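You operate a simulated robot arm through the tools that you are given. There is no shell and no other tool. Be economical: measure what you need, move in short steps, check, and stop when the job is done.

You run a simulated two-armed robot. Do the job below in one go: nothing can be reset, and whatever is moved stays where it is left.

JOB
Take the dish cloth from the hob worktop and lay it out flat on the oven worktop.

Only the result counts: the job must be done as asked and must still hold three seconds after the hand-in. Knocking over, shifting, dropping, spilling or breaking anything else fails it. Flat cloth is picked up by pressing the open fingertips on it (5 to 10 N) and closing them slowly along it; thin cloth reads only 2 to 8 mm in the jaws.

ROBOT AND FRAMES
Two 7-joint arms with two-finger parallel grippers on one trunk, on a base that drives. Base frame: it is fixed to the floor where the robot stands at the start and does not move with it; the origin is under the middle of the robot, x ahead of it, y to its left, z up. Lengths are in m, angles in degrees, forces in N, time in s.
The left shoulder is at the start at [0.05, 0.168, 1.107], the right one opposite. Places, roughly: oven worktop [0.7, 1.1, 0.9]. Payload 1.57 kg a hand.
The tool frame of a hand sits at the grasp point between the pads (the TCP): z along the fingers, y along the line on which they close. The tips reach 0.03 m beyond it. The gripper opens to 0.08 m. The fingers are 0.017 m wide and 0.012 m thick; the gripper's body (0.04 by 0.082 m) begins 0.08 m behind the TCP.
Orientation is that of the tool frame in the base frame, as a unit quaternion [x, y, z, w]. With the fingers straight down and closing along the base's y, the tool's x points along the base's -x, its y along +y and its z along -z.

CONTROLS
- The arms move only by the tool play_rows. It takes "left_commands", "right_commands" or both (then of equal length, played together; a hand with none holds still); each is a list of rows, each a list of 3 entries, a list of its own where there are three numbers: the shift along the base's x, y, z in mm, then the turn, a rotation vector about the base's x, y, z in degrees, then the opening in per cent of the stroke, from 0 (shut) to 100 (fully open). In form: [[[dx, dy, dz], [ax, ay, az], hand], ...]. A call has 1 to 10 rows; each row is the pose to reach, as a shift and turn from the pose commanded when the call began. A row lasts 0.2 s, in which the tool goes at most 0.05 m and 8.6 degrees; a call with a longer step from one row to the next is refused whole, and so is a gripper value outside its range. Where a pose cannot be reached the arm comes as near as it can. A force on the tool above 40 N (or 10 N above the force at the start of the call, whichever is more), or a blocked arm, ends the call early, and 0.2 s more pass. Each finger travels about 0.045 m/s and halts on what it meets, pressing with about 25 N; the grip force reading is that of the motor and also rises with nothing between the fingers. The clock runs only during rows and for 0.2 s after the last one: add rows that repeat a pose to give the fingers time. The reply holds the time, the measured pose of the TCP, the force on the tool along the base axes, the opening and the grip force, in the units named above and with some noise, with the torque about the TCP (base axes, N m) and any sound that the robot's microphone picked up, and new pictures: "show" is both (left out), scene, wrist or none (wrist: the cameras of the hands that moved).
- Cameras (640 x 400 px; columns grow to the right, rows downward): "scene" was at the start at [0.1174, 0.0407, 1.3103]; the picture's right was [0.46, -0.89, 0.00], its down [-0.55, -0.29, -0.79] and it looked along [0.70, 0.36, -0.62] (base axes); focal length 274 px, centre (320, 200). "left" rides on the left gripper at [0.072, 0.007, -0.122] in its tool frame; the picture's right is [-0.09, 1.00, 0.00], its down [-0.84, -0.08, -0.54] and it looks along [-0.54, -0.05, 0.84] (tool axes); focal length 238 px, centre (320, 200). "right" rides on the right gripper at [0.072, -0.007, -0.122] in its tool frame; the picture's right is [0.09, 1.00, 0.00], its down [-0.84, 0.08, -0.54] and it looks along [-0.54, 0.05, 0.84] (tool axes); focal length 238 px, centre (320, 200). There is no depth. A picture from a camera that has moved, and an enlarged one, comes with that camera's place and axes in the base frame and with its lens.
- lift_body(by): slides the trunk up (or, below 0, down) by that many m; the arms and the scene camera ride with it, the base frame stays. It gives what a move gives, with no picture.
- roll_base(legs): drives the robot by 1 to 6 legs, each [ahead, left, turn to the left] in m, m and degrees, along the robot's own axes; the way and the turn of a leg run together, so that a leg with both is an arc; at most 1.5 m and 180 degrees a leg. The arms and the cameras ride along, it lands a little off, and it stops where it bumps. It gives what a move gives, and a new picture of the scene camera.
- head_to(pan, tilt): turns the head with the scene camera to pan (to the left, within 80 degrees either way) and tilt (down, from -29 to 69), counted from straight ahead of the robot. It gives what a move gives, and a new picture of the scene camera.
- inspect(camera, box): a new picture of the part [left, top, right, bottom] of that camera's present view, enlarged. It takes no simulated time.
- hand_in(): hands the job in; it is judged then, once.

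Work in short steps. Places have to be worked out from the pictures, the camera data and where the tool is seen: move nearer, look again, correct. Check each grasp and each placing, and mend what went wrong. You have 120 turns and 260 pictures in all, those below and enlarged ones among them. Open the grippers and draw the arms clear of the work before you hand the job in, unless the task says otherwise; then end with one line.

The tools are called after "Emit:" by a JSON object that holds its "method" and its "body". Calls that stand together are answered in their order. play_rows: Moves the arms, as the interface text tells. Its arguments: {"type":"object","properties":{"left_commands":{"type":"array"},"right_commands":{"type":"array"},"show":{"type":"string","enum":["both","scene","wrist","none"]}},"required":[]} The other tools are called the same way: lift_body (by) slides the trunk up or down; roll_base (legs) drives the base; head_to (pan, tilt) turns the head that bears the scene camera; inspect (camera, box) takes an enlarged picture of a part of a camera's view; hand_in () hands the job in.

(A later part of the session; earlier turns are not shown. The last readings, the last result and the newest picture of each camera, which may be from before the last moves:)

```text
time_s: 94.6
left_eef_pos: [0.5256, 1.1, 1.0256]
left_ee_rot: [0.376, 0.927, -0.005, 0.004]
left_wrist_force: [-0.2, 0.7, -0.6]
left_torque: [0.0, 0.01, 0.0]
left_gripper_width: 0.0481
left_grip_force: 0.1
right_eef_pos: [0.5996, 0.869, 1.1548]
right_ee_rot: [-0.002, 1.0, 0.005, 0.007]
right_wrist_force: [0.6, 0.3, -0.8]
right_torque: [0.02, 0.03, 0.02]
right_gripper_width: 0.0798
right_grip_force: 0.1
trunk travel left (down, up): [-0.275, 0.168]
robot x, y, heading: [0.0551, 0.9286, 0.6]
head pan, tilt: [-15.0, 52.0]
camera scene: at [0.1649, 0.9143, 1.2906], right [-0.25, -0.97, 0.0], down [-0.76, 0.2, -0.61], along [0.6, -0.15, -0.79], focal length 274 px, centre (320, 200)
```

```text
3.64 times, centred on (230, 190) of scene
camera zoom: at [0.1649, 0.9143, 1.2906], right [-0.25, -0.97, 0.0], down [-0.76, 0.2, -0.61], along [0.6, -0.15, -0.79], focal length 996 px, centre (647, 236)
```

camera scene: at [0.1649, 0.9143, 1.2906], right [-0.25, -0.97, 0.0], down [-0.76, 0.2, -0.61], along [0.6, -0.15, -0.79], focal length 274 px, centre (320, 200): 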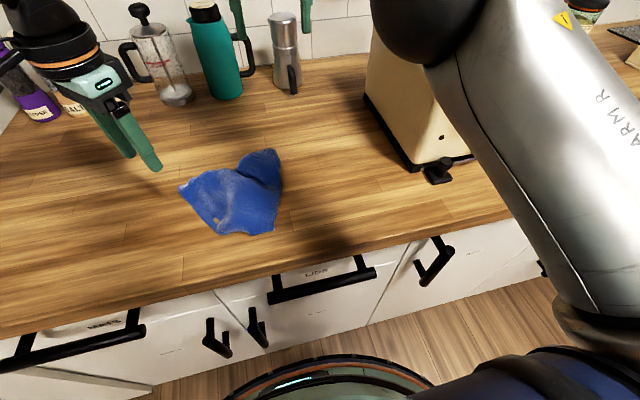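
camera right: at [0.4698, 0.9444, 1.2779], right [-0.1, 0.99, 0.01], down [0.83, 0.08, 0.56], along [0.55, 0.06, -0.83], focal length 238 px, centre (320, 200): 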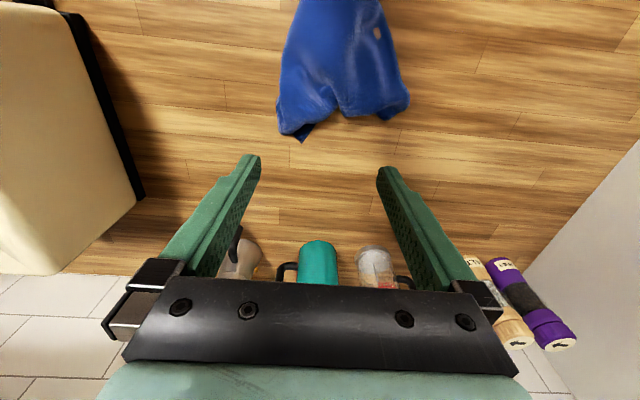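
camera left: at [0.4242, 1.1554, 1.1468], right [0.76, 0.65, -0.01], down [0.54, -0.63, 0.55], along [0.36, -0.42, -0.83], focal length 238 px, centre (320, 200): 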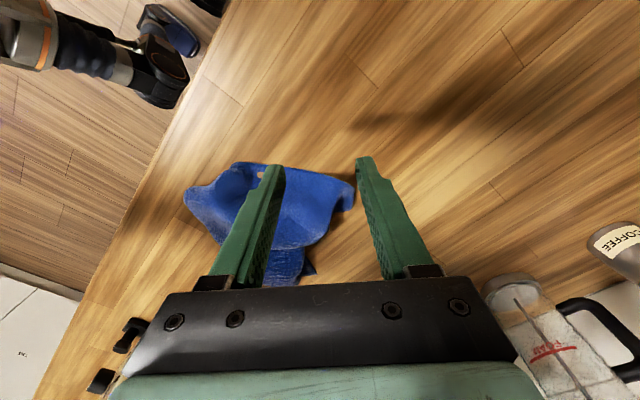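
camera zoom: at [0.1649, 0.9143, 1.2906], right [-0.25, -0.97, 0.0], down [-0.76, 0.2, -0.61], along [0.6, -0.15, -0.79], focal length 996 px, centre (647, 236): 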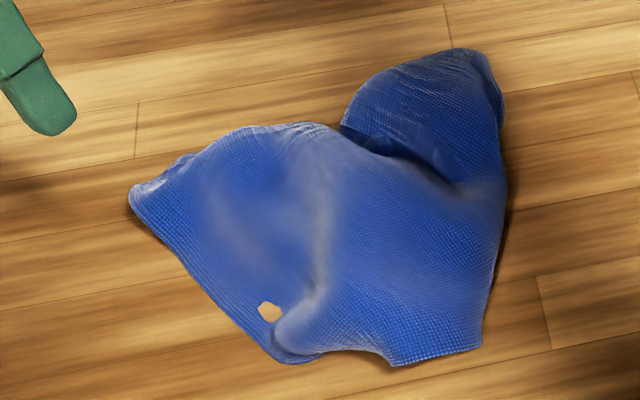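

The left tip is where the C corner is tucked under; D sits under the back lobe. Plan: pinch the left tip (left hand) and the D lobe (right hand), lift ~12 cm so tucked C hangs free, and lay it outward. First: yaw the left tool to close along x, and bring the right over the lobe.

Emit:
{"method": "play_rows", "body": {"left_commands": [[[0, 0, 0], [0, 0, -8], 60], [[0, 0, 0], [0, 0, -16], 60], [[0, 0, 0], [0, 0, -24], 60], [[0, 0, 0], [0, 0, -32], 60], [[0, 0, 0], [0, 0, -40], 60], [[0, 0, 0], [0, 0, -45], 60], [[0, 0, 0], [0, 0, -45], 60]], "right_commands": [[[0, 9, -30], [0, 0, 0], 90], [[0, 18, -60], [0, 0, 0], 80], [[0, 27, -95], [0, 0, 0], 80], [[0, 36, -130], [0, 0, 0], 80], [[0, 45, -165], [0, 0, 0], 80], [[0, 45, -185], [0, 0, 0], 80], [[0, 45, -185], [0, 0, 0], 80]], "show": "both"}}

```text
time_s: 96.2
left_eef_pos: [0.3504, 1.024, 1.0012]
left_ee_rot: [0.669, 0.743, 0.009, 0.015]
left_wrist_force: [0.4, 1.2, 0.6]
left_torque: [0.01, 0.0, 0.0]
left_gripper_width: 0.048
left_grip_force: 0.0
left hand out of reach, approached as far as the arm can: row 1, 2, 3, 4, 5, 6, 7
right_eef_pos: [0.5984, 0.9142, 0.9716]
right_ee_rot: [-0.003, 1.0, 0.005, 0.008]
right_wrist_force: [0.4, 0.1, -0.1]
right_torque: [0.02, -0.05, -0.01]
right_gripper_width: 0.0639
right_grip_force: 0.2
right hand out of reach, approached as far as the arm can: row 1
trunk travel left (down, up): [-0.275, 0.168]
robot x, y, heading: [0.0503, 0.9299, 0.6]
head pan, tilt: [-15.0, 52.0]
camera scene: at [0.1641, 0.9142, 1.2907], right [-0.25, -0.97, 0.0], down [-0.76, 0.2, -0.62], along [0.6, -0.15, -0.79], focal length 274 px, centre (320, 200)
camera right: at [0.5246, 0.9063, 1.0925], right [-0.1, 1.0, 0.01], down [0.83, 0.08, 0.56], along [0.55, 0.06, -0.83], focal length 238 px, centre (320, 200)
camera left: at [0.3462, 1.0985, 1.1229], right [1.0, 0.01, 0.03], down [-0.01, -0.84, 0.55], along [0.04, -0.55, -0.84], focal length 238 px, centre (320, 200)
```

scene: 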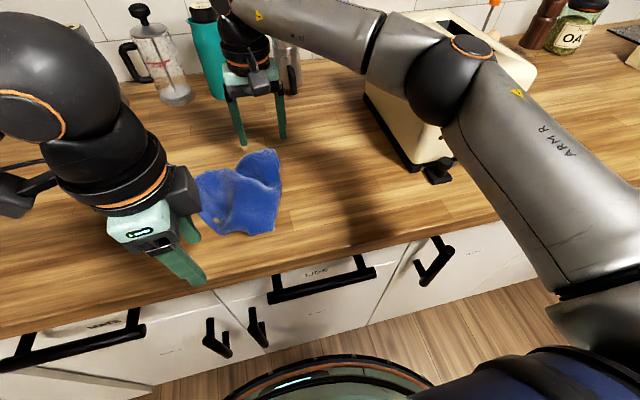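
right: 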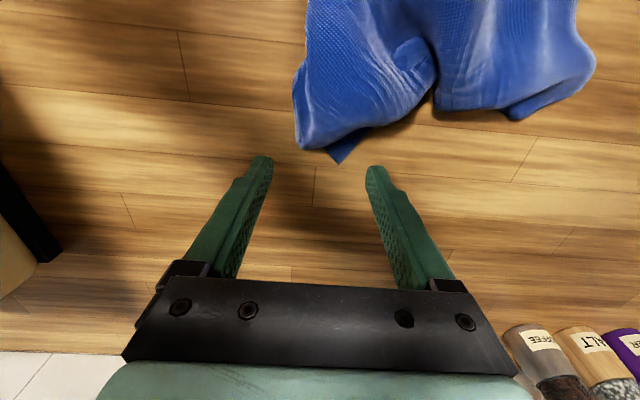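
left: 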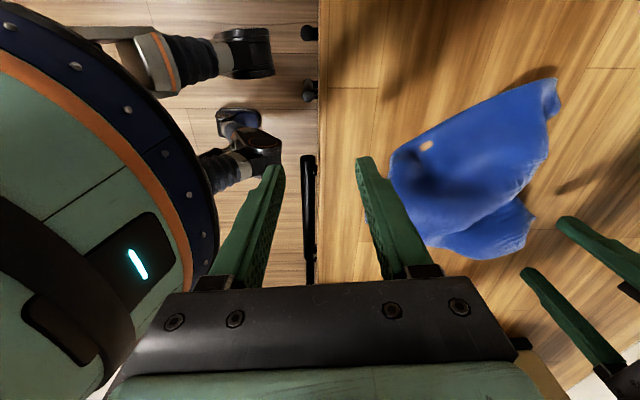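

Yawing negative costs the left arm reach; so yawing positive should gain it. I turn the left back by +85°.

Emit:
{"method": "play_rows", "body": {"left_commands": [[[0, 5, 5], [0, 0, 8.5], 60], [[0, 10, 10], [0, 0, 17], 60], [[0, 10, 10], [0, 0, 25.5], 60], [[0, 10, 10], [0, 0, 34], 60], [[0, 10, 10], [0, 0, 42.5], 60], [[0, 10, 10], [0, 0, 51], 60], [[0, 10, 10], [0, 0, 59.5], 60], [[0, 10, 10], [0, 0, 68], 60], [[0, 10, 10], [0, 0, 76.5], 60], [[0, 10, 10], [0, 0, 85], 60]], "show": "wrist"}}

```text
time_s: 98.4
left_eef_pos: [0.3429, 1.0385, 1.0105]
left_ee_rot: [-0.011, 1.0, 0.017, 0.006]
left_wrist_force: [0.1, -0.2, -0.4]
left_torque: [-0.01, -0.03, 0.01]
left_gripper_width: 0.0482
left_grip_force: 0.0
right_eef_pos: [0.5974, 0.914, 0.9711]
right_ee_rot: [-0.003, 1.0, 0.005, 0.007]
right_wrist_force: [0.8, 0.5, -0.1]
right_torque: [0.0, -0.01, -0.02]
right_gripper_width: 0.064
right_grip_force: 0.1
trunk travel left (down, up): [-0.275, 0.168]
robot x, y, heading: [0.0521, 0.9312, 0.2]
head pan, tilt: [-15.0, 52.0]
camera left: at [0.2715, 1.0398, 1.1314], right [0.07, 1.0, 0.03], down [0.83, -0.08, 0.55], along [0.55, -0.01, -0.84], focal length 238 px, centre (320, 200)
```

left: 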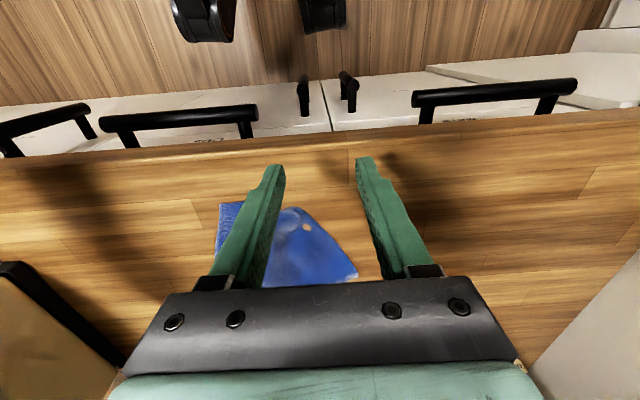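

Fine. Now yaw +45° more while moving out toward (0.53,1.09), testing reach.

Emit:
{"method": "play_rows", "body": {"left_commands": [[[0, 15, 10], [0, 0, 8], 60], [[20, 30, 15], [0, 0, 16], 60], [[50, 40, 15], [0, 0, 24], 60], [[85, 50, 15], [0, 0, 32], 60], [[120, 55, 15], [0, 0, 40], 60], [[155, 55, 15], [0, 0, 45], 60], [[190, 55, 15], [0, 0, 45], 60], [[190, 55, 15], [0, 0, 45], 60]], "show": "both"}}

```text
time_s: 100.2
left_eef_pos: [0.5214, 1.1094, 1.0247]
left_ee_rot: [-0.392, 0.92, 0.017, -0.001]
left_wrist_force: [0.6, 0.8, -0.9]
left_torque: [0.0, 0.03, -0.01]
left_gripper_width: 0.048
left_grip_force: 0.1
left hand out of reach, approached as far as the arm can: row 7, 8
right_eef_pos: [0.5977, 0.9152, 0.9713]
right_ee_rot: [-0.003, 1.0, 0.004, 0.008]
right_wrist_force: [0.2, -0.2, 0.4]
right_torque: [-0.02, 0.0, -0.03]
right_gripper_width: 0.0638
right_grip_force: 0.0
trunk travel left (down, up): [-0.275, 0.168]
robot x, y, heading: [0.0507, 0.9325, 0.7]
head pan, tilt: [-15.0, 52.0]
camera scene: at [0.1642, 0.9143, 1.2907], right [-0.25, -0.97, 0.0], down [-0.76, 0.2, -0.62], along [0.6, -0.15, -0.79], focal length 274 px, centre (320, 200)
camera left: at [0.4698, 1.0577, 1.1457], right [-0.65, 0.76, 0.03], down [0.64, 0.53, 0.55], along [0.4, 0.38, -0.84], focal length 238 px, centre (320, 200)
```

scene: 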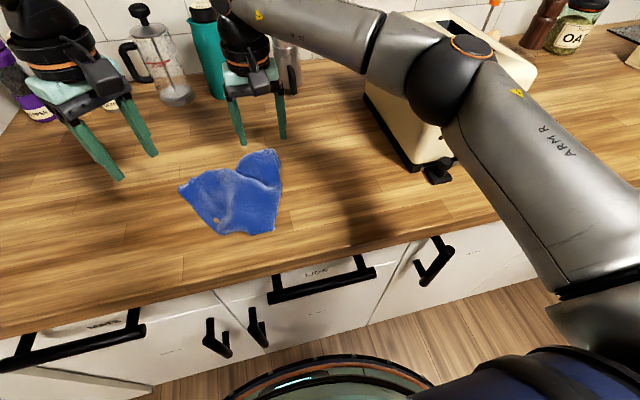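
left: 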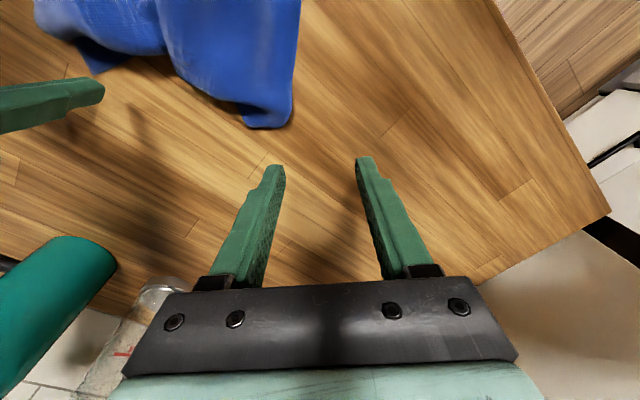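

The tip now points straight into the left jaws. I shift the base 3 cm right to help the left, then nudge both hands to their targets.

Emit:
{"method": "roll_base", "body": {"legs": [[0, -0.03, 0]]}}

Emit:
{"method": "play_rows", "body": {"left_commands": [[[0, -10, -15], [0, 0, 0], 70], [[0, -20, -30], [0, 0, 0], 70], [[0, -25, -40], [0, 0, 0], 70], [[0, -25, -40], [0, 0, 0], 70]], "right_commands": [[[0, 10, 0], [0, 0, 0], 80], [[-3, 20, 0], [0, 0, 0], 80], [[-6, 30, 0], [0, 0, 0], 80], [[-6, 30, 0], [0, 0, 0], 80]], "show": "both"}}

```text
time_s: 101.0
left_eef_pos: [0.5213, 1.0772, 1.0245]
left_ee_rot: [-0.391, 0.92, 0.016, -0.001]
left_wrist_force: [-0.1, -0.2, -0.3]
left_torque: [-0.01, 0.03, 0.02]
left_gripper_width: 0.0482
left_grip_force: 0.1
right_eef_pos: [0.5977, 0.8831, 0.9723]
right_ee_rot: [-0.003, 1.0, 0.004, 0.008]
right_wrist_force: [-0.2, 0.1, 0.9]
right_torque: [0.01, 0.01, -0.02]
right_gripper_width: 0.0638
right_grip_force: 0.1
trunk travel left (down, up): [-0.275, 0.168]
robot x, y, heading: [0.0478, 0.9029, 0.6]
head pan, tilt: [-15.0, 52.0]
camera scene: at [0.1644, 0.8835, 1.2907], right [-0.25, -0.97, 0.0], down [-0.76, 0.2, -0.62], along [0.6, -0.15, -0.79], focal length 274 px, centre (320, 200)
```

scene: 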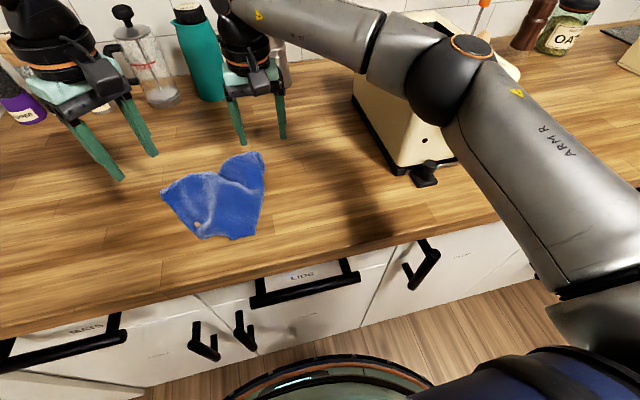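

```text
time_s: 102.0
left_eef_pos: [0.5111, 1.0672, 0.9843]
left_ee_rot: [-0.392, 0.92, 0.015, -0.001]
left_wrist_force: [-0.1, -0.3, -0.5]
left_torque: [0.0, 0.01, 0.01]
left_gripper_width: 0.056
left_grip_force: 0.1
left hand out of reach, approached as far as the arm can: row 1, 2, 3, 4
right_eef_pos: [0.5916, 0.9142, 0.9723]
right_ee_rot: [-0.003, 1.0, 0.004, 0.008]
right_wrist_force: [-0.6, -0.8, 0.0]
right_torque: [0.0, -0.03, -0.01]
right_gripper_width: 0.0641
right_grip_force: 0.2
trunk travel left (down, up): [-0.275, 0.168]
robot x, y, heading: [0.0491, 0.903, 0.7]
head pan, tilt: [-15.0, 52.0]
camera scene: at [0.1644, 0.8843, 1.2907], right [-0.25, -0.97, 0.0], down [-0.76, 0.2, -0.62], along [0.6, -0.15, -0.79], focal length 274 px, centre (320, 200)
camera right: at [0.5189, 0.9056, 1.0927], right [-0.1, 1.0, 0.01], down [0.83, 0.08, 0.56], along [0.55, 0.06, -0.83], focal length 238 px, centre (320, 200)
camera left: at [0.4594, 1.0169, 1.1064], right [-0.65, 0.76, 0.03], down [0.64, 0.53, 0.55], along [0.4, 0.38, -0.84], focal length 238 px, centre (320, 200)
```

scene: 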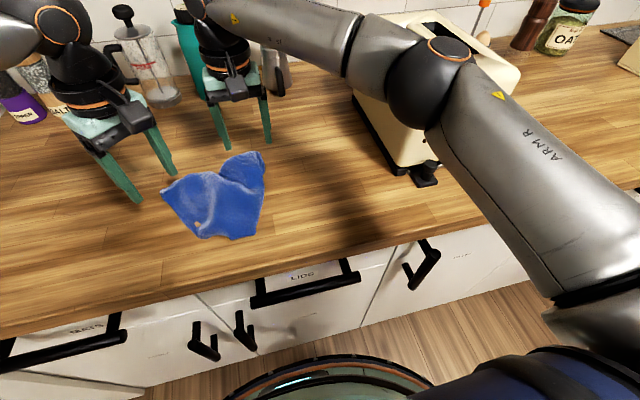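
right: 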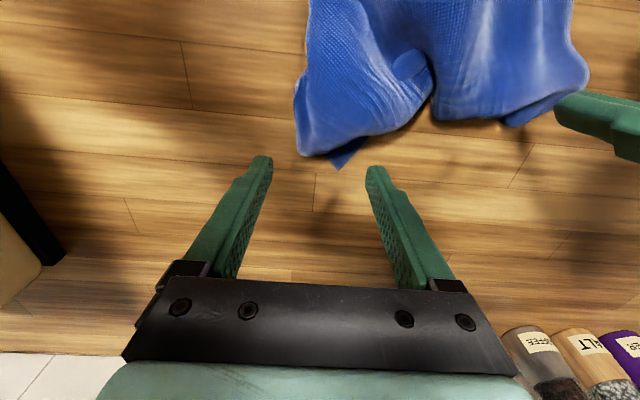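
left: 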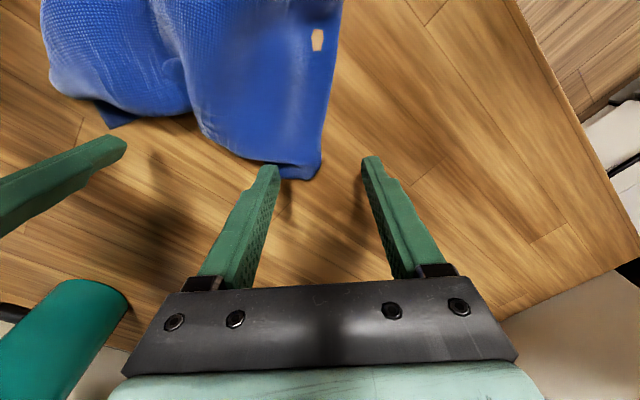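

Need ~2 cm more to the right for the left hand; shift the base 2 cm again, compensating with the right.

Emit:
{"method": "roll_base", "body": {"legs": [[0, -0.02, 0]]}}

Emit:
{"method": "play_rows", "body": {"left_commands": [[[0, 0, -8], [0, 0, 0], 70], [[0, 0, -18], [0, 0, 0], 70], [[0, 0, -18], [0, 0, 0], 70]], "right_commands": [[[-5, 8, 0], [0, 0, 0], 80], [[-10, 14, -10], [0, 0, 0], 80], [[-16, 14, -18], [0, 0, 0], 80]], "show": "wrist"}}

```text
time_s: 102.8
left_eef_pos: [0.5119, 1.0467, 0.9858]
left_ee_rot: [-0.391, 0.92, 0.016, -0.001]
left_wrist_force: [0.2, 0.0, -0.2]
left_torque: [0.04, 0.01, -0.03]
left_gripper_width: 0.0563
left_grip_force: 0.0
right_eef_pos: [0.5919, 0.8929, 0.9704]
right_ee_rot: [-0.003, 1.0, 0.004, 0.008]
right_wrist_force: [-0.3, -1.0, -0.3]
right_torque: [0.03, -0.01, 0.03]
right_gripper_width: 0.0639
right_grip_force: 0.0
trunk travel left (down, up): [-0.275, 0.168]
robot x, y, heading: [0.0533, 0.8802, 0.5]
head pan, tilt: [-15.0, 52.0]
camera scene: at [0.1646, 0.8635, 1.2907], right [-0.25, -0.97, 0.0], down [-0.76, 0.2, -0.62], along [0.6, -0.15, -0.79], focal length 274 px, centre (320, 200)
```

scene: 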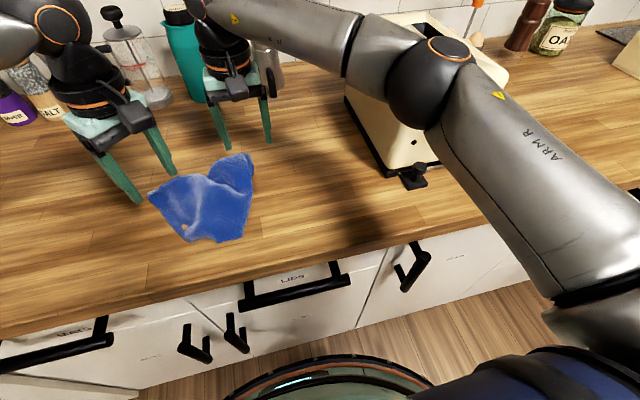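

```text
time_s: 103.6
left_eef_pos: [0.5105, 1.0474, 0.967]
left_ee_rot: [-0.39, 0.921, 0.015, 0.0]
left_wrist_force: [0.5, -0.3, 0.4]
left_torque: [0.02, -0.03, -0.01]
left_gripper_width: 0.0561
left_grip_force: 0.0
right_eef_pos: [0.5757, 0.9069, 0.9544]
right_ee_rot: [-0.003, 1.0, 0.005, 0.008]
right_wrist_force: [-0.6, 0.1, 0.0]
right_torque: [0.04, 0.01, 0.01]
right_gripper_width: 0.0641
right_grip_force: 0.1
trunk travel left (down, up): [-0.275, 0.168]
robot x, y, heading: [0.0507, 0.8826, 0.7]
head pan, tilt: [-15.0, 52.0]
camera right: at [0.503, 0.899, 1.0746], right [-0.1, 1.0, 0.01], down [0.83, 0.08, 0.56], along [0.55, 0.06, -0.83], focal length 238 px, centre (320, 200)
camera left: at [0.4594, 0.9979, 1.088], right [-0.65, 0.76, 0.03], down [0.64, 0.53, 0.55], along [0.4, 0.38, -0.84], focal length 238 px, centre (320, 200)
```

right: 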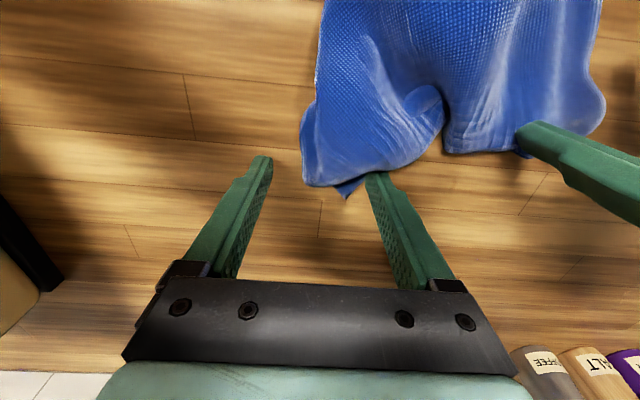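
left: 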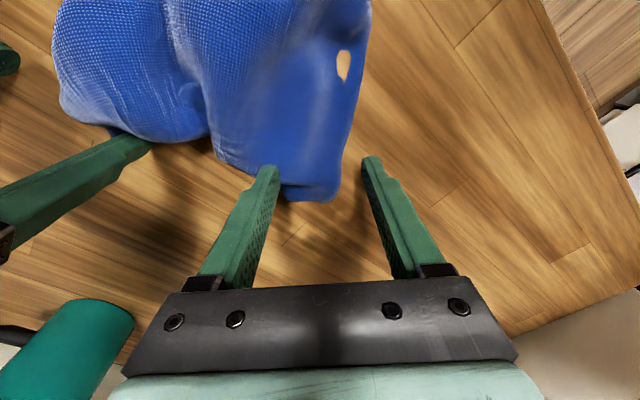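

Left jaws straddle the tip; right needs ~15 mm left to centre on D. I adjust, lower both to the surface.

Emit:
{"method": "play_rows", "body": {"left_commands": [[[0, 0, -8], [0, 0, 0], 70], [[0, 0, -16], [0, 0, 0], 70], [[0, 0, -22], [0, 0, 0], 70], [[0, 0, -22], [0, 0, 0], 70]], "right_commands": [[[0, 8, 4], [0, 0, 0], 80], [[-4, 14, 0], [0, 0, 0], 80], [[-8, 14, -7], [0, 0, 0], 80], [[-8, 14, -9], [0, 0, 0], 80]], "show": "wrist"}}

```text
time_s: 104.6
left_eef_pos: [0.51, 1.0491, 0.9451]
left_ee_rot: [-0.392, 0.92, 0.016, -0.001]
left_wrist_force: [0.5, 0.5, 0.3]
left_torque: [-0.01, 0.02, 0.02]
left_gripper_width: 0.0557
left_grip_force: 0.0
left hand out of reach, approached as far as the arm can: row 3, 4
right_eef_pos: [0.5694, 0.9202, 0.9445]
right_ee_rot: [-0.002, 1.0, 0.004, 0.008]
right_wrist_force: [0.5, 1.3, -0.8]
right_torque: [0.01, 0.03, 0.06]
right_gripper_width: 0.064
right_grip_force: 0.0
trunk travel left (down, up): [-0.275, 0.168]
robot x, y, heading: [0.0525, 0.8813, 0.9]
head pan, tilt: [-15.0, 52.0]
camera right: at [0.4951, 0.913, 1.0655], right [-0.1, 1.0, 0.01], down [0.83, 0.08, 0.56], along [0.55, 0.06, -0.83], focal length 238 px, centre (320, 200)
camera left: at [0.4575, 0.9998, 1.0671], right [-0.65, 0.76, 0.03], down [0.64, 0.53, 0.55], along [0.4, 0.38, -0.84], focal length 238 px, centre (320, 200)
```

right: 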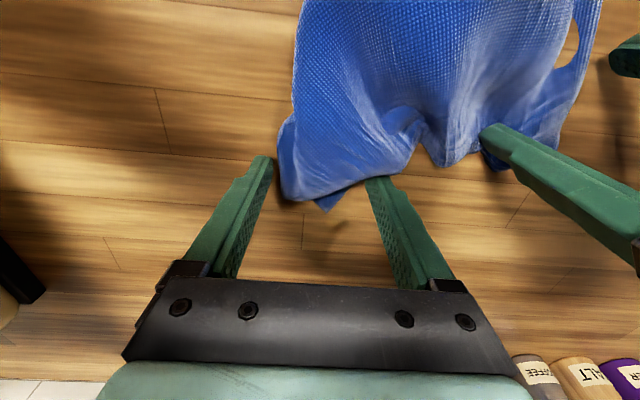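
left: 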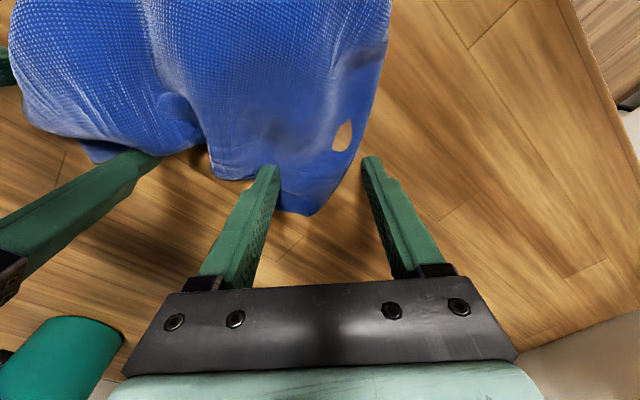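

Both jaws straddle their targets. I close both, pressing very lightly.

Emit:
{"method": "play_rows", "body": {"left_commands": [[[0, 0, -2], [0, 0, 0], 62], [[0, 0, -2], [0, 0, 0], 54], [[0, 0, -2], [0, 0, 0], 46], [[0, 0, -2], [0, 0, 0], 38], [[0, 0, -2], [0, 0, 0], 30], [[0, 0, -2], [0, 0, 0], 22], [[0, 0, -2], [0, 0, 0], 14], [[0, 0, -2], [0, 0, 0], 6], [[0, 0, -2], [0, 0, 0], 0], [[0, 0, -2], [0, 0, 0], 0]], "right_commands": [[[0, 0, -1], [0, 0, 0], 72], [[0, 0, -1], [0, 0, 0], 63], [[0, 0, -1], [0, 0, 0], 54], [[0, 0, -1], [0, 0, 0], 45], [[0, 0, -1], [0, 0, 0], 36], [[0, 0, -1], [0, 0, 0], 27], [[0, 0, -1], [0, 0, 0], 18], [[0, 0, -1], [0, 0, 0], 9], [[0, 0, -1], [0, 0, 0], 0], [[0, 0, -1], [0, 0, 0], 0]], "show": "wrist"}}

```text
time_s: 106.8
left_eef_pos: [0.5091, 1.0503, 0.9449]
left_ee_rot: [-0.392, 0.92, 0.015, -0.002]
left_wrist_force: [-0.8, -1.4, 3.6]
left_torque: [0.0, -0.02, 0.02]
left_gripper_width: 0.0031
left_grip_force: 24.6
right_eef_pos: [0.5686, 0.9206, 0.9423]
right_ee_rot: [-0.003, 1.0, 0.004, 0.008]
right_wrist_force: [-1.2, 0.1, 1.8]
right_torque: [-0.05, 0.02, -0.02]
right_gripper_width: 0.0037
right_grip_force: 24.3
trunk travel left (down, up): [-0.275, 0.168]
robot x, y, heading: [0.0503, 0.88, 0.6]
head pan, tilt: [-15.0, 52.0]
camera right: at [0.4947, 0.9131, 1.0645], right [-0.1, 1.0, 0.01], down [0.83, 0.08, 0.56], along [0.55, 0.06, -0.83], focal length 238 px, centre (320, 200)
camera left: at [0.4571, 1.0, 1.0658], right [-0.65, 0.76, 0.03], down [0.64, 0.53, 0.55], along [0.4, 0.38, -0.84], focal length 238 px, centre (320, 200)
```

right: 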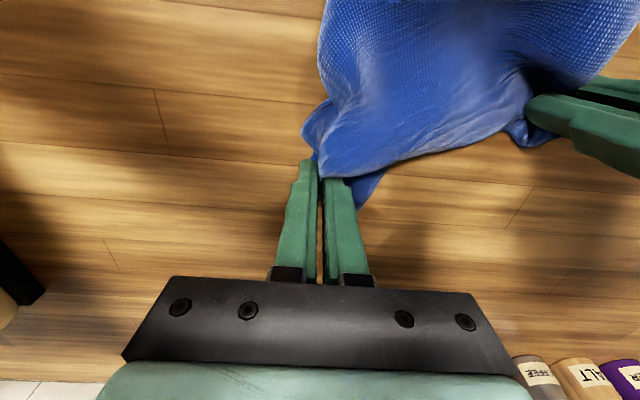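
left: 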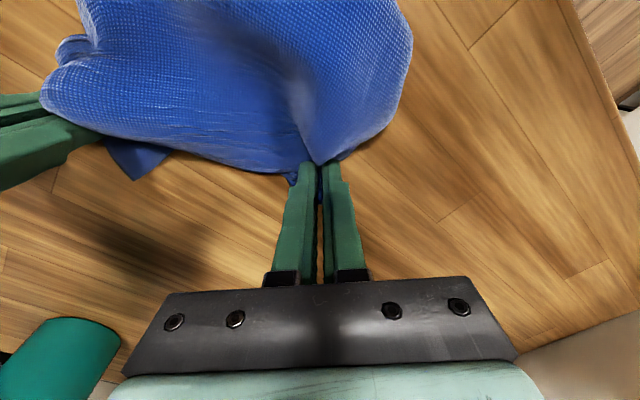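

Both hold (3.1 and 3.7 mm). I lift together, slowly spreading the left outward, and look.

Emit:
{"method": "play_rows", "body": {"left_commands": [[[0, 0, 15], [0, 0, 0], 0], [[-5, 5, 35], [0, 0, 0], 0], [[-10, 10, 55], [0, 0, 0], 0], [[-15, 15, 75], [0, 0, 0], 0], [[-20, 20, 95], [0, 0, 0], 0], [[-25, 25, 115], [0, 0, 0], 0], [[-25, 25, 130], [0, 0, 0], 0], [[-25, 25, 130], [0, 0, 0], 0]], "right_commands": [[[0, 0, 15], [0, 0, 0], 0], [[-8, 0, 35], [0, 0, 0], 0], [[-16, 0, 55], [0, 0, 0], 0], [[-24, 0, 75], [0, 0, 0], 0], [[-32, 0, 95], [0, 0, 0], 0], [[-40, 0, 115], [0, 0, 0], 0], [[-40, 0, 130], [0, 0, 0], 0], [[-40, 0, 130], [0, 0, 0], 0]], "show": "both"}}

Emit:
{"method": "inspect", "body": {"camera": "scene", "box": [120, 80, 320, 245]}}

```text
time_s: 108.6
left_eef_pos: [0.4834, 1.0734, 1.0733]
left_ee_rot: [-0.391, 0.92, 0.016, -0.002]
left_wrist_force: [2.1, -8.4, 1.7]
left_torque: [-0.29, -0.05, 0.08]
left_gripper_width: 0.003
left_grip_force: 24.4
right_eef_pos: [0.5285, 0.9217, 1.0734]
right_ee_rot: [-0.002, 1.0, 0.005, 0.008]
right_wrist_force: [-1.9, 8.1, -2.7]
right_torque: [-0.09, -0.03, -0.14]
right_gripper_width: 0.0045
right_grip_force: 25.0
trunk travel left (down, up): [-0.275, 0.168]
robot x, y, heading: [0.0531, 0.8839, 0.6]
head pan, tilt: [-15.0, 52.0]
camera scene: at [0.1646, 0.8642, 1.2907], right [-0.25, -0.97, 0.0], down [-0.76, 0.2, -0.62], along [0.6, -0.15, -0.79], focal length 274 px, centre (320, 200)
camera right: at [0.4555, 0.9138, 1.1948], right [-0.1, 1.0, 0.01], down [0.83, 0.08, 0.56], along [0.55, 0.06, -0.83], focal length 238 px, centre (320, 200)
camera left: at [0.4324, 1.0247, 1.1952], right [-0.65, 0.76, 0.03], down [0.64, 0.53, 0.55], along [0.4, 0.38, -0.84], focal length 238 px, centre (320, 200)
```

scene: 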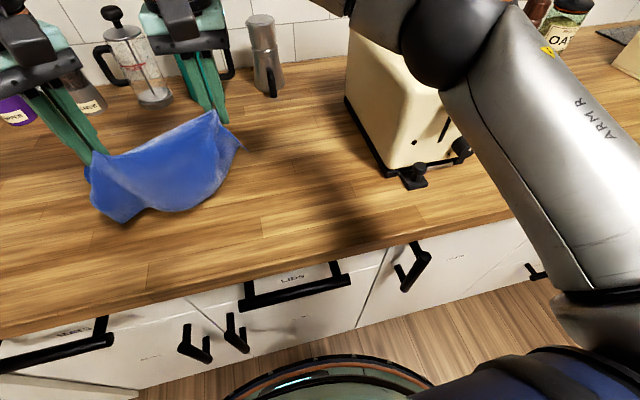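
right: 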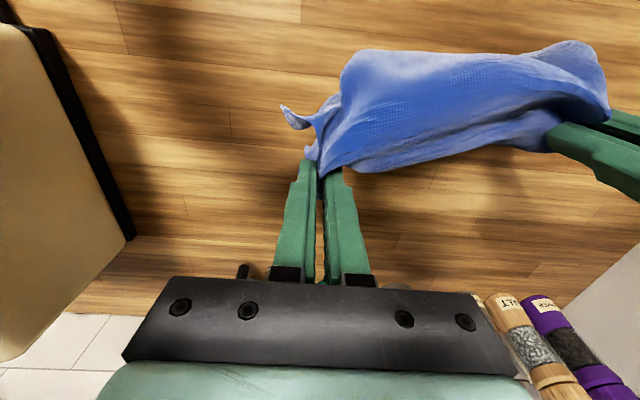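
left: 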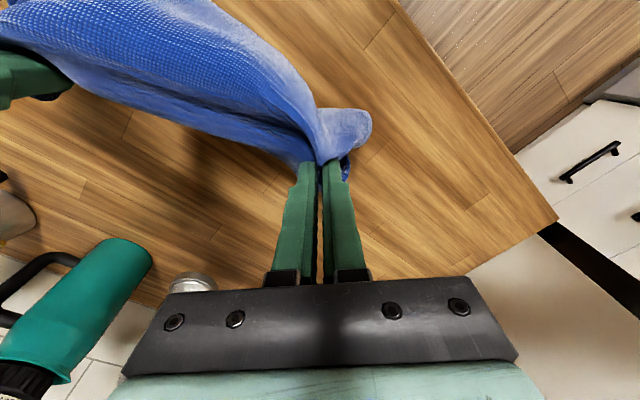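

```text
2.42 times, centred on (220, 162) of scene
camera zoom: at [0.1646, 0.8642, 1.2907], right [-0.25, -0.97, 0.0], down [-0.76, 0.2, -0.62], along [0.6, -0.15, -0.79], focal length 664 px, centre (562, 291)
```

zoom: 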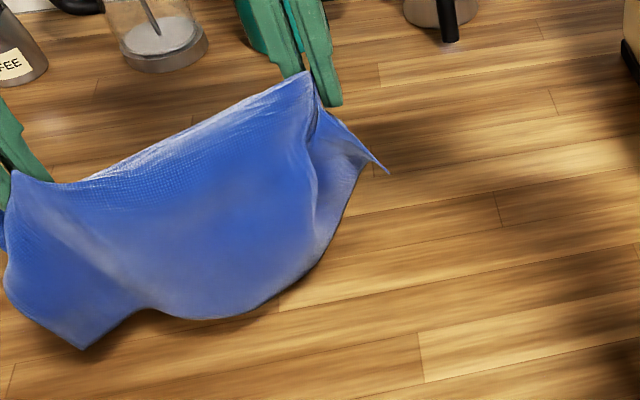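

The cloth hangs over the line between both pinches, taut. I move slightly forward while lowering so the near sheet trails on the table, then lower with a backward motion so the tucked far flap lays forward.

Emit:
{"method": "play_rows", "body": {"left_commands": [[[8, -4, -10], [0, 0, 0], 0], [[16, -6, -20], [0, 0, 0], 0], [[24, -6, -30], [0, 0, 0], 0], [[16, -6, -45], [0, 0, 0], 0], [[6, -6, -60], [0, 0, 0], 0], [[-6, -6, -75], [0, 0, 0], 0], [[-20, -6, -90], [0, 0, 0], 0], [[-34, -6, -105], [0, 0, 0], 0], [[-48, -6, -120], [0, 0, 0], 0], [[-52, -6, -126], [0, 0, 0], 0]], "right_commands": [[[8, 0, -10], [0, 0, 0], 0], [[16, 0, -20], [0, 0, 0], 0], [[24, 0, -30], [0, 0, 0], 0], [[16, 0, -45], [0, 0, 0], 0], [[6, 0, -60], [0, 0, 0], 0], [[-6, 0, -75], [0, 0, 0], 0], [[-20, 0, -90], [0, 0, 0], 0], [[-34, 0, -105], [0, 0, 0], 0], [[-48, 0, -120], [0, 0, 0], 0], [[-52, 0, -126], [0, 0, 0], 0]], "show": "both"}}

Emit:
{"method": "inspect", "body": {"camera": "scene", "box": [120, 80, 320, 245]}}

```text
time_s: 110.8
left_eef_pos: [0.4341, 1.0694, 0.948]
left_ee_rot: [-0.392, 0.92, 0.015, -0.001]
left_wrist_force: [0.8, -3.9, 1.6]
left_torque: [-0.18, -0.05, 0.05]
left_gripper_width: 0.0031
left_grip_force: 24.1
right_eef_pos: [0.4767, 0.9225, 0.9468]
right_ee_rot: [-0.003, 1.0, 0.004, 0.008]
right_wrist_force: [0.1, 4.4, 3.4]
right_torque: [-0.01, -0.05, -0.13]
right_gripper_width: 0.0036
right_grip_force: 24.3
trunk travel left (down, up): [-0.275, 0.168]
robot x, y, heading: [0.0517, 0.882, 0.7]
head pan, tilt: [-15.0, 52.0]
camera scene: at [0.1644, 0.8643, 1.2908], right [-0.25, -0.97, 0.0], down [-0.76, 0.2, -0.62], along [0.6, -0.15, -0.79], focal length 274 px, centre (320, 200)
camera right: at [0.4032, 0.9143, 1.0684], right [-0.1, 1.0, 0.01], down [0.83, 0.08, 0.56], along [0.55, 0.06, -0.83], focal length 238 px, centre (320, 200)
camera left: at [0.3809, 1.019, 1.0693], right [-0.65, 0.76, 0.03], down [0.64, 0.53, 0.55], along [0.4, 0.38, -0.84], focal length 238 px, centre (320, 200)
```

scene: 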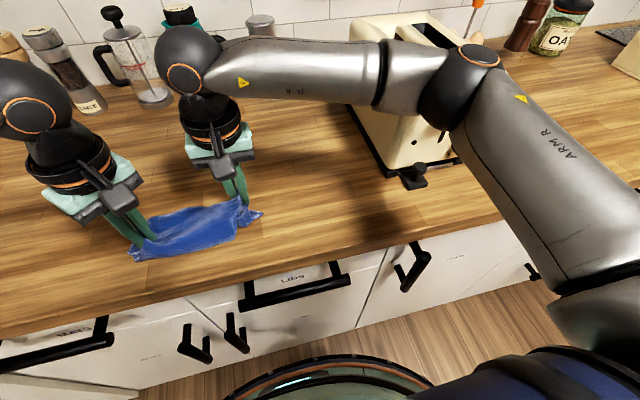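
right: 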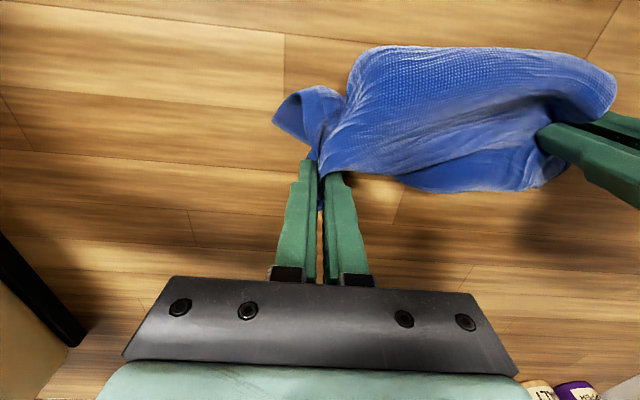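
left: 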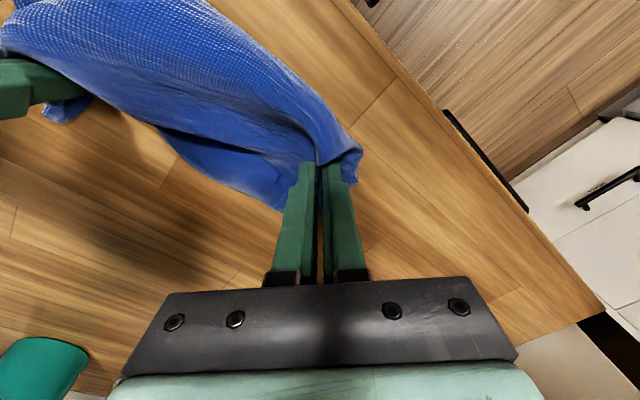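

```text
2.42 times, centred on (220, 162) of scene
camera zoom: at [0.1644, 0.8643, 1.2908], right [-0.25, -0.97, 0.0], down [-0.76, 0.2, -0.62], along [0.6, -0.15, -0.79], focal length 664 px, centre (562, 291)
```

zoom: 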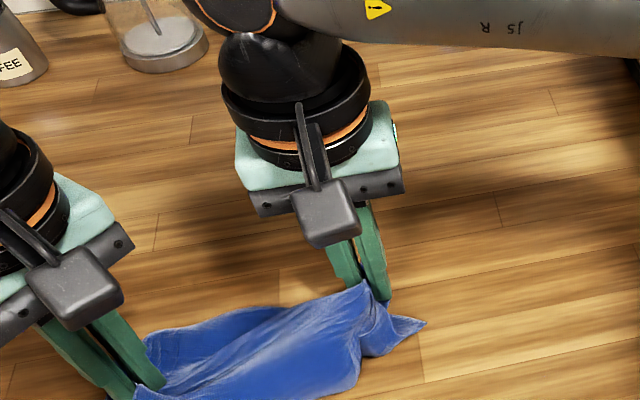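

The far flap came out to the front, but the near sheet may still be tucked. I raise the trunk fully so the whole cloth hangs free and untucks by gravity.

Emit:
{"method": "lift_body", "body": {"by": 0.165}}

Emit:
{"method": "play_rows", "body": {"left_commands": [[[0, 0, 20], [0, 0, 0], 0], [[0, 0, 40], [0, 0, 0], 0], [[0, 0, 60], [0, 0, 0], 0], [[0, 0, 80], [0, 0, 0], 0], [[0, 0, 100], [0, 0, 0], 0], [[0, 0, 100], [0, 0, 0], 0]], "right_commands": [[[0, 0, 20], [0, 0, 0], 0], [[0, 0, 40], [0, 0, 0], 0], [[0, 0, 60], [0, 0, 0], 0], [[0, 0, 80], [0, 0, 0], 0], [[0, 0, 100], [0, 0, 0], 0], [[0, 0, 100], [0, 0, 0], 0]], "show": "none"}}

Emit:
{"method": "head_to", "body": {"pan": 15, "tilt": 40}}

```text
time_s: 112.7
left_eef_pos: [0.4336, 1.0699, 1.1135]
left_ee_rot: [-0.392, 0.92, 0.016, -0.002]
left_wrist_force: [1.5, -4.3, 1.4]
left_torque: [-0.15, -0.03, 0.07]
left_gripper_width: 0.003
left_grip_force: 23.7
right_eef_pos: [0.4764, 0.9214, 1.1119]
right_ee_rot: [-0.002, 1.0, 0.006, 0.007]
right_wrist_force: [-1.0, 3.6, -1.1]
right_torque: [-0.01, 0.0, -0.07]
right_gripper_width: 0.0035
right_grip_force: 24.2
trunk travel left (down, up): [-0.44, 0.003]
robot x, y, heading: [0.0529, 0.8792, 0.5]
head pan, tilt: [-15.0, 52.0]
```

```text
time_s: 114.1
left_eef_pos: [0.4326, 1.0679, 1.213]
left_ee_rot: [-0.39, 0.921, 0.016, -0.001]
left_wrist_force: [1.3, -4.7, 1.3]
left_torque: [-0.17, -0.01, 0.07]
left_gripper_width: 0.003
left_grip_force: 24.7
right_eef_pos: [0.4765, 0.9223, 1.2107]
right_ee_rot: [-0.002, 1.0, 0.004, 0.008]
right_wrist_force: [-0.3, 4.8, -1.5]
right_torque: [-0.06, -0.06, -0.09]
right_gripper_width: 0.0036
right_grip_force: 24.3
trunk travel left (down, up): [-0.44, 0.003]
robot x, y, heading: [0.0498, 0.8831, 0.7]
head pan, tilt: [-15.0, 52.0]
```

```text
time_s: 115.0
left_eef_pos: [0.4324, 1.0699, 1.2123]
left_ee_rot: [-0.391, 0.92, 0.016, -0.001]
left_wrist_force: [0.9, -4.8, 0.9]
left_torque: [-0.18, -0.05, 0.07]
left_gripper_width: 0.0031
left_grip_force: 24.3
right_eef_pos: [0.4761, 0.9218, 1.2111]
right_ee_rot: [-0.003, 1.0, 0.004, 0.007]
right_wrist_force: [-1.9, 4.1, -2.1]
right_torque: [-0.04, -0.06, -0.09]
right_gripper_width: 0.0035
right_grip_force: 24.7
trunk travel left (down, up): [-0.44, 0.003]
robot x, y, heading: [0.0516, 0.8805, 0.8]
head pan, tilt: [15.0, 40.0]
camera scene: at [0.1738, 0.9058, 1.4725], right [0.27, -0.96, 0.0], down [-0.62, -0.17, -0.77], along [0.74, 0.21, -0.64], focal length 274 px, centre (320, 200)
```

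scene: 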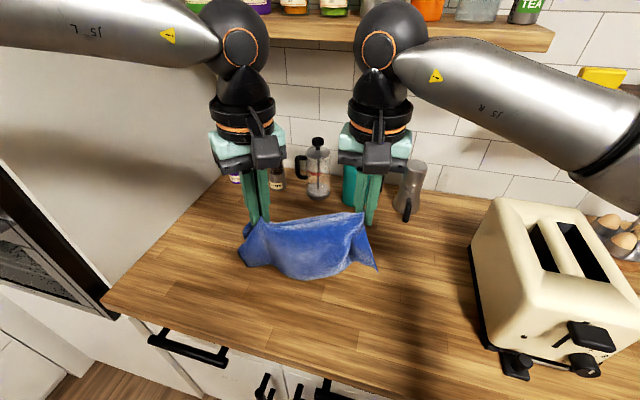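

Emit:
{"method": "inspect", "body": {"camera": "scene", "box": [220, 190, 400, 300]}}

Emit:
{"method": "inspect", "body": {"camera": "right", "box": [0, 0, 640, 400]}}

Emit:
{"method": "inspect", "body": {"camera": "left", "box": [0, 0, 640, 400]}}

```text
3.56 times, centred on (310, 245) of scene
camera zoom: at [0.1738, 0.9058, 1.4725], right [0.27, -0.96, 0.0], down [-0.62, -0.17, -0.77], along [0.74, 0.21, -0.64], focal length 974 px, centre (356, 40)
```

zoom: 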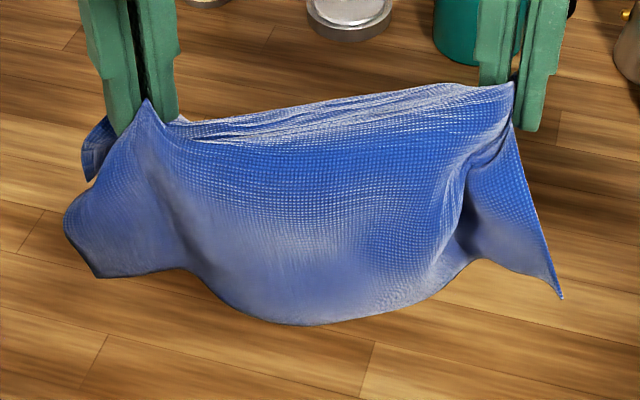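

```text
1.00 times, centred on (320, 200) of right
camera zoom: at [0.4032, 0.914, 1.3327], right [-0.1, 1.0, 0.01], down [0.83, 0.08, 0.56], along [0.55, 0.06, -0.83], focal length 238 px, centre (320, 200)
```

zoom: 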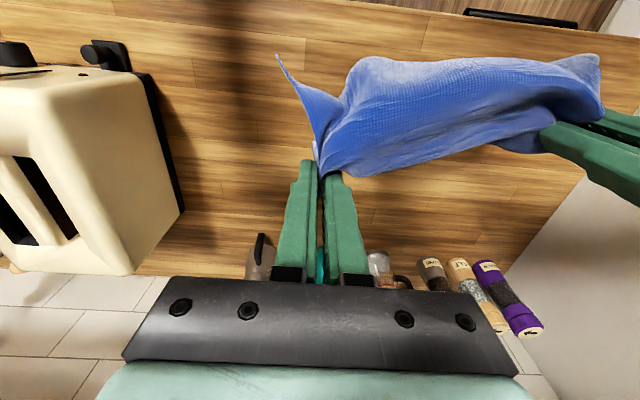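

```text
1.00 times, centred on (320, 200) of left
camera zoom: at [0.3802, 1.019, 1.3342], right [-0.65, 0.76, 0.03], down [0.64, 0.53, 0.55], along [0.4, 0.38, -0.84], focal length 238 px, centre (320, 200)
```

zoom: 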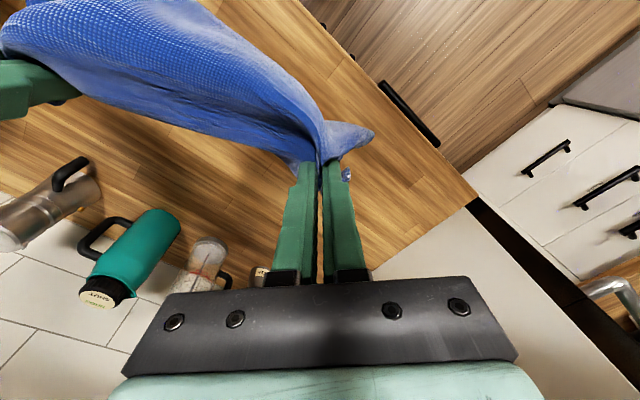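

In the air it is a pouch: the right pinch holds two layers, while the left pinch is close to corner C. I release the right hand so the cloth untucks and hangs from C.

Emit:
{"method": "play_rows", "body": {"right_commands": [[[0, 0, 0], [0, 0, 0], 30], [[0, 0, 0], [0, 0, 0], 60], [[0, 0, 0], [0, 0, 0], 90], [[0, 0, 15], [0, 0, 0], 90], [[0, -20, 40], [0, 0, 0], 90], [[0, -55, 50], [0, 0, 0], 90], [[0, -95, 50], [0, 0, 0], 90], [[0, -130, 30], [0, 0, 0], 80], [[0, -150, 0], [0, 0, 0], 70], [[0, -150, 0], [0, 0, 0], 60]], "show": "scene"}}

Emit:
{"method": "inspect", "body": {"camera": "scene", "box": [200, 190, 380, 330]}}

```text
time_s: 117.2
left_eef_pos: [0.4323, 1.0681, 1.2126]
left_ee_rot: [-0.391, 0.92, 0.016, -0.001]
left_wrist_force: [0.3, 0.5, 0.9]
left_torque: [0.0, 0.02, 0.01]
left_gripper_width: 0.0031
left_grip_force: 24.1
right_eef_pos: [0.4785, 0.7718, 1.2093]
right_ee_rot: [-0.003, 1.0, 0.002, 0.008]
right_wrist_force: [0.1, -0.3, 0.3]
right_torque: [-0.02, 0.0, 0.01]
right_gripper_width: 0.0479
right_grip_force: 0.1
trunk travel left (down, up): [-0.44, 0.003]
robot x, y, heading: [0.0537, 0.8821, 0.9]
head pan, tilt: [15.0, 40.0]
camera scene: at [0.1736, 0.9062, 1.4725], right [0.27, -0.96, 0.0], down [-0.62, -0.17, -0.77], along [0.74, 0.21, -0.64], focal length 274 px, centre (320, 200)
```

scene: 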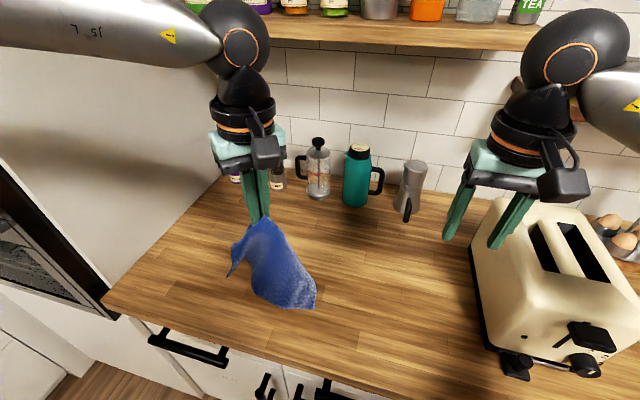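

```text
2.86 times, centred on (290, 260) of scene
camera zoom: at [0.1736, 0.9062, 1.4725], right [0.27, -0.96, 0.0], down [-0.62, -0.17, -0.77], along [0.74, 0.21, -0.64], focal length 783 px, centre (406, 29)
```

zoom: 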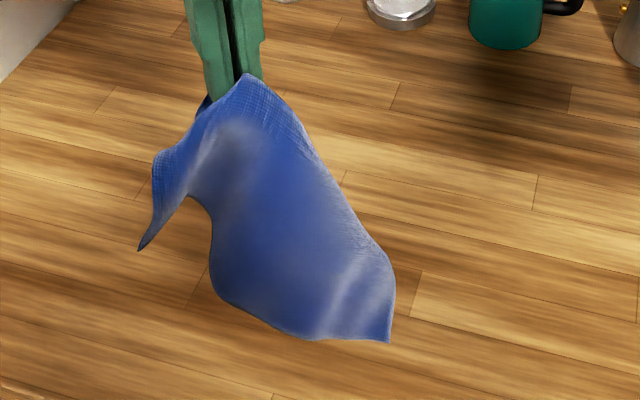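

It now hangs mostly as a single spread panel from the left pinch, with the bottom corner at the lower right. I lay it by lowering while moving the left hand left/forward.

Emit:
{"method": "play_rows", "body": {"left_commands": [[[0, 5, -28], [0, 0, 0], 0], [[5, 20, -56], [0, 0, 0], 0], [[10, 36, -84], [0, 0, 0], 0], [[17, 54, -112], [0, 0, 0], 0], [[24, 72, -140], [0, 0, 0], 0], [[31, 90, -168], [0, 0, 0], 0], [[38, 108, -196], [0, 0, 0], 0], [[45, 126, -222], [0, 0, 0], 0], [[52, 142, -248], [0, 0, 0], 0], [[56, 150, -262], [0, 0, 0], 0]], "show": "scene"}}

Emit:
{"method": "inspect", "body": {"camera": "scene", "box": [160, 190, 360, 340]}}

```text
time_s: 119.4
left_eef_pos: [0.4902, 1.2198, 0.9542]
left_ee_rot: [-0.391, 0.92, 0.016, 0.0]
left_wrist_force: [0.2, -0.1, 5.1]
left_torque: [0.06, -0.06, -0.01]
left_gripper_width: 0.0032
left_grip_force: 24.1
right_eef_pos: [0.4778, 0.7718, 1.2094]
right_ee_rot: [-0.003, 1.0, 0.005, 0.008]
right_wrist_force: [-1.4, 0.3, 0.0]
right_torque: [-0.01, -0.05, -0.02]
right_gripper_width: 0.048
right_grip_force: 0.2
trunk travel left (down, up): [-0.44, 0.003]
robot x, y, heading: [0.0466, 0.8807, 0.5]
head pan, tilt: [15.0, 40.0]
camera scene: at [0.1731, 0.9053, 1.4728], right [0.27, -0.96, 0.0], down [-0.62, -0.17, -0.77], along [0.74, 0.21, -0.64], focal length 274 px, centre (320, 200)
```

scene: 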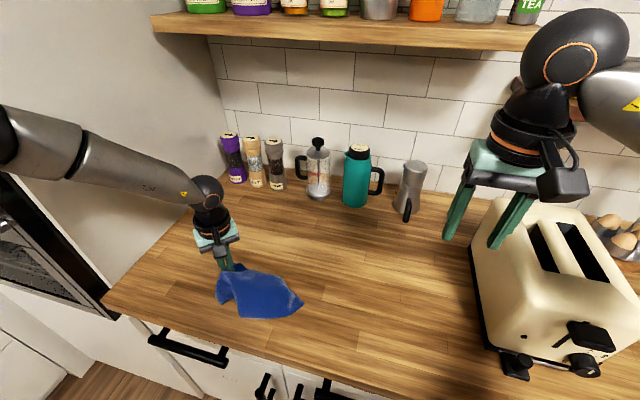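

```text
2.67 times, centred on (260, 265) of scene
camera zoom: at [0.1731, 0.9053, 1.4728], right [0.27, -0.96, 0.0], down [-0.62, -0.17, -0.77], along [0.74, 0.21, -0.64], focal length 731 px, centre (480, 27)
```

zoom: 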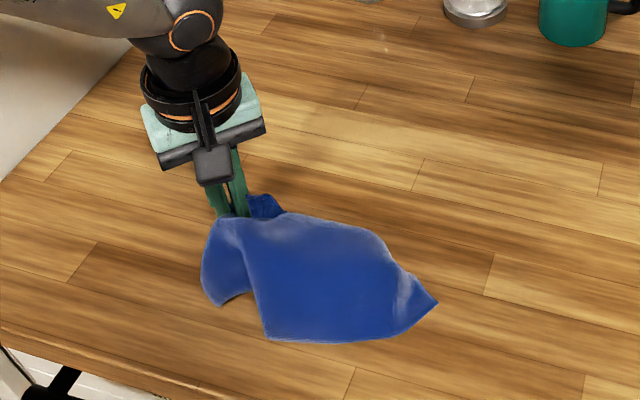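

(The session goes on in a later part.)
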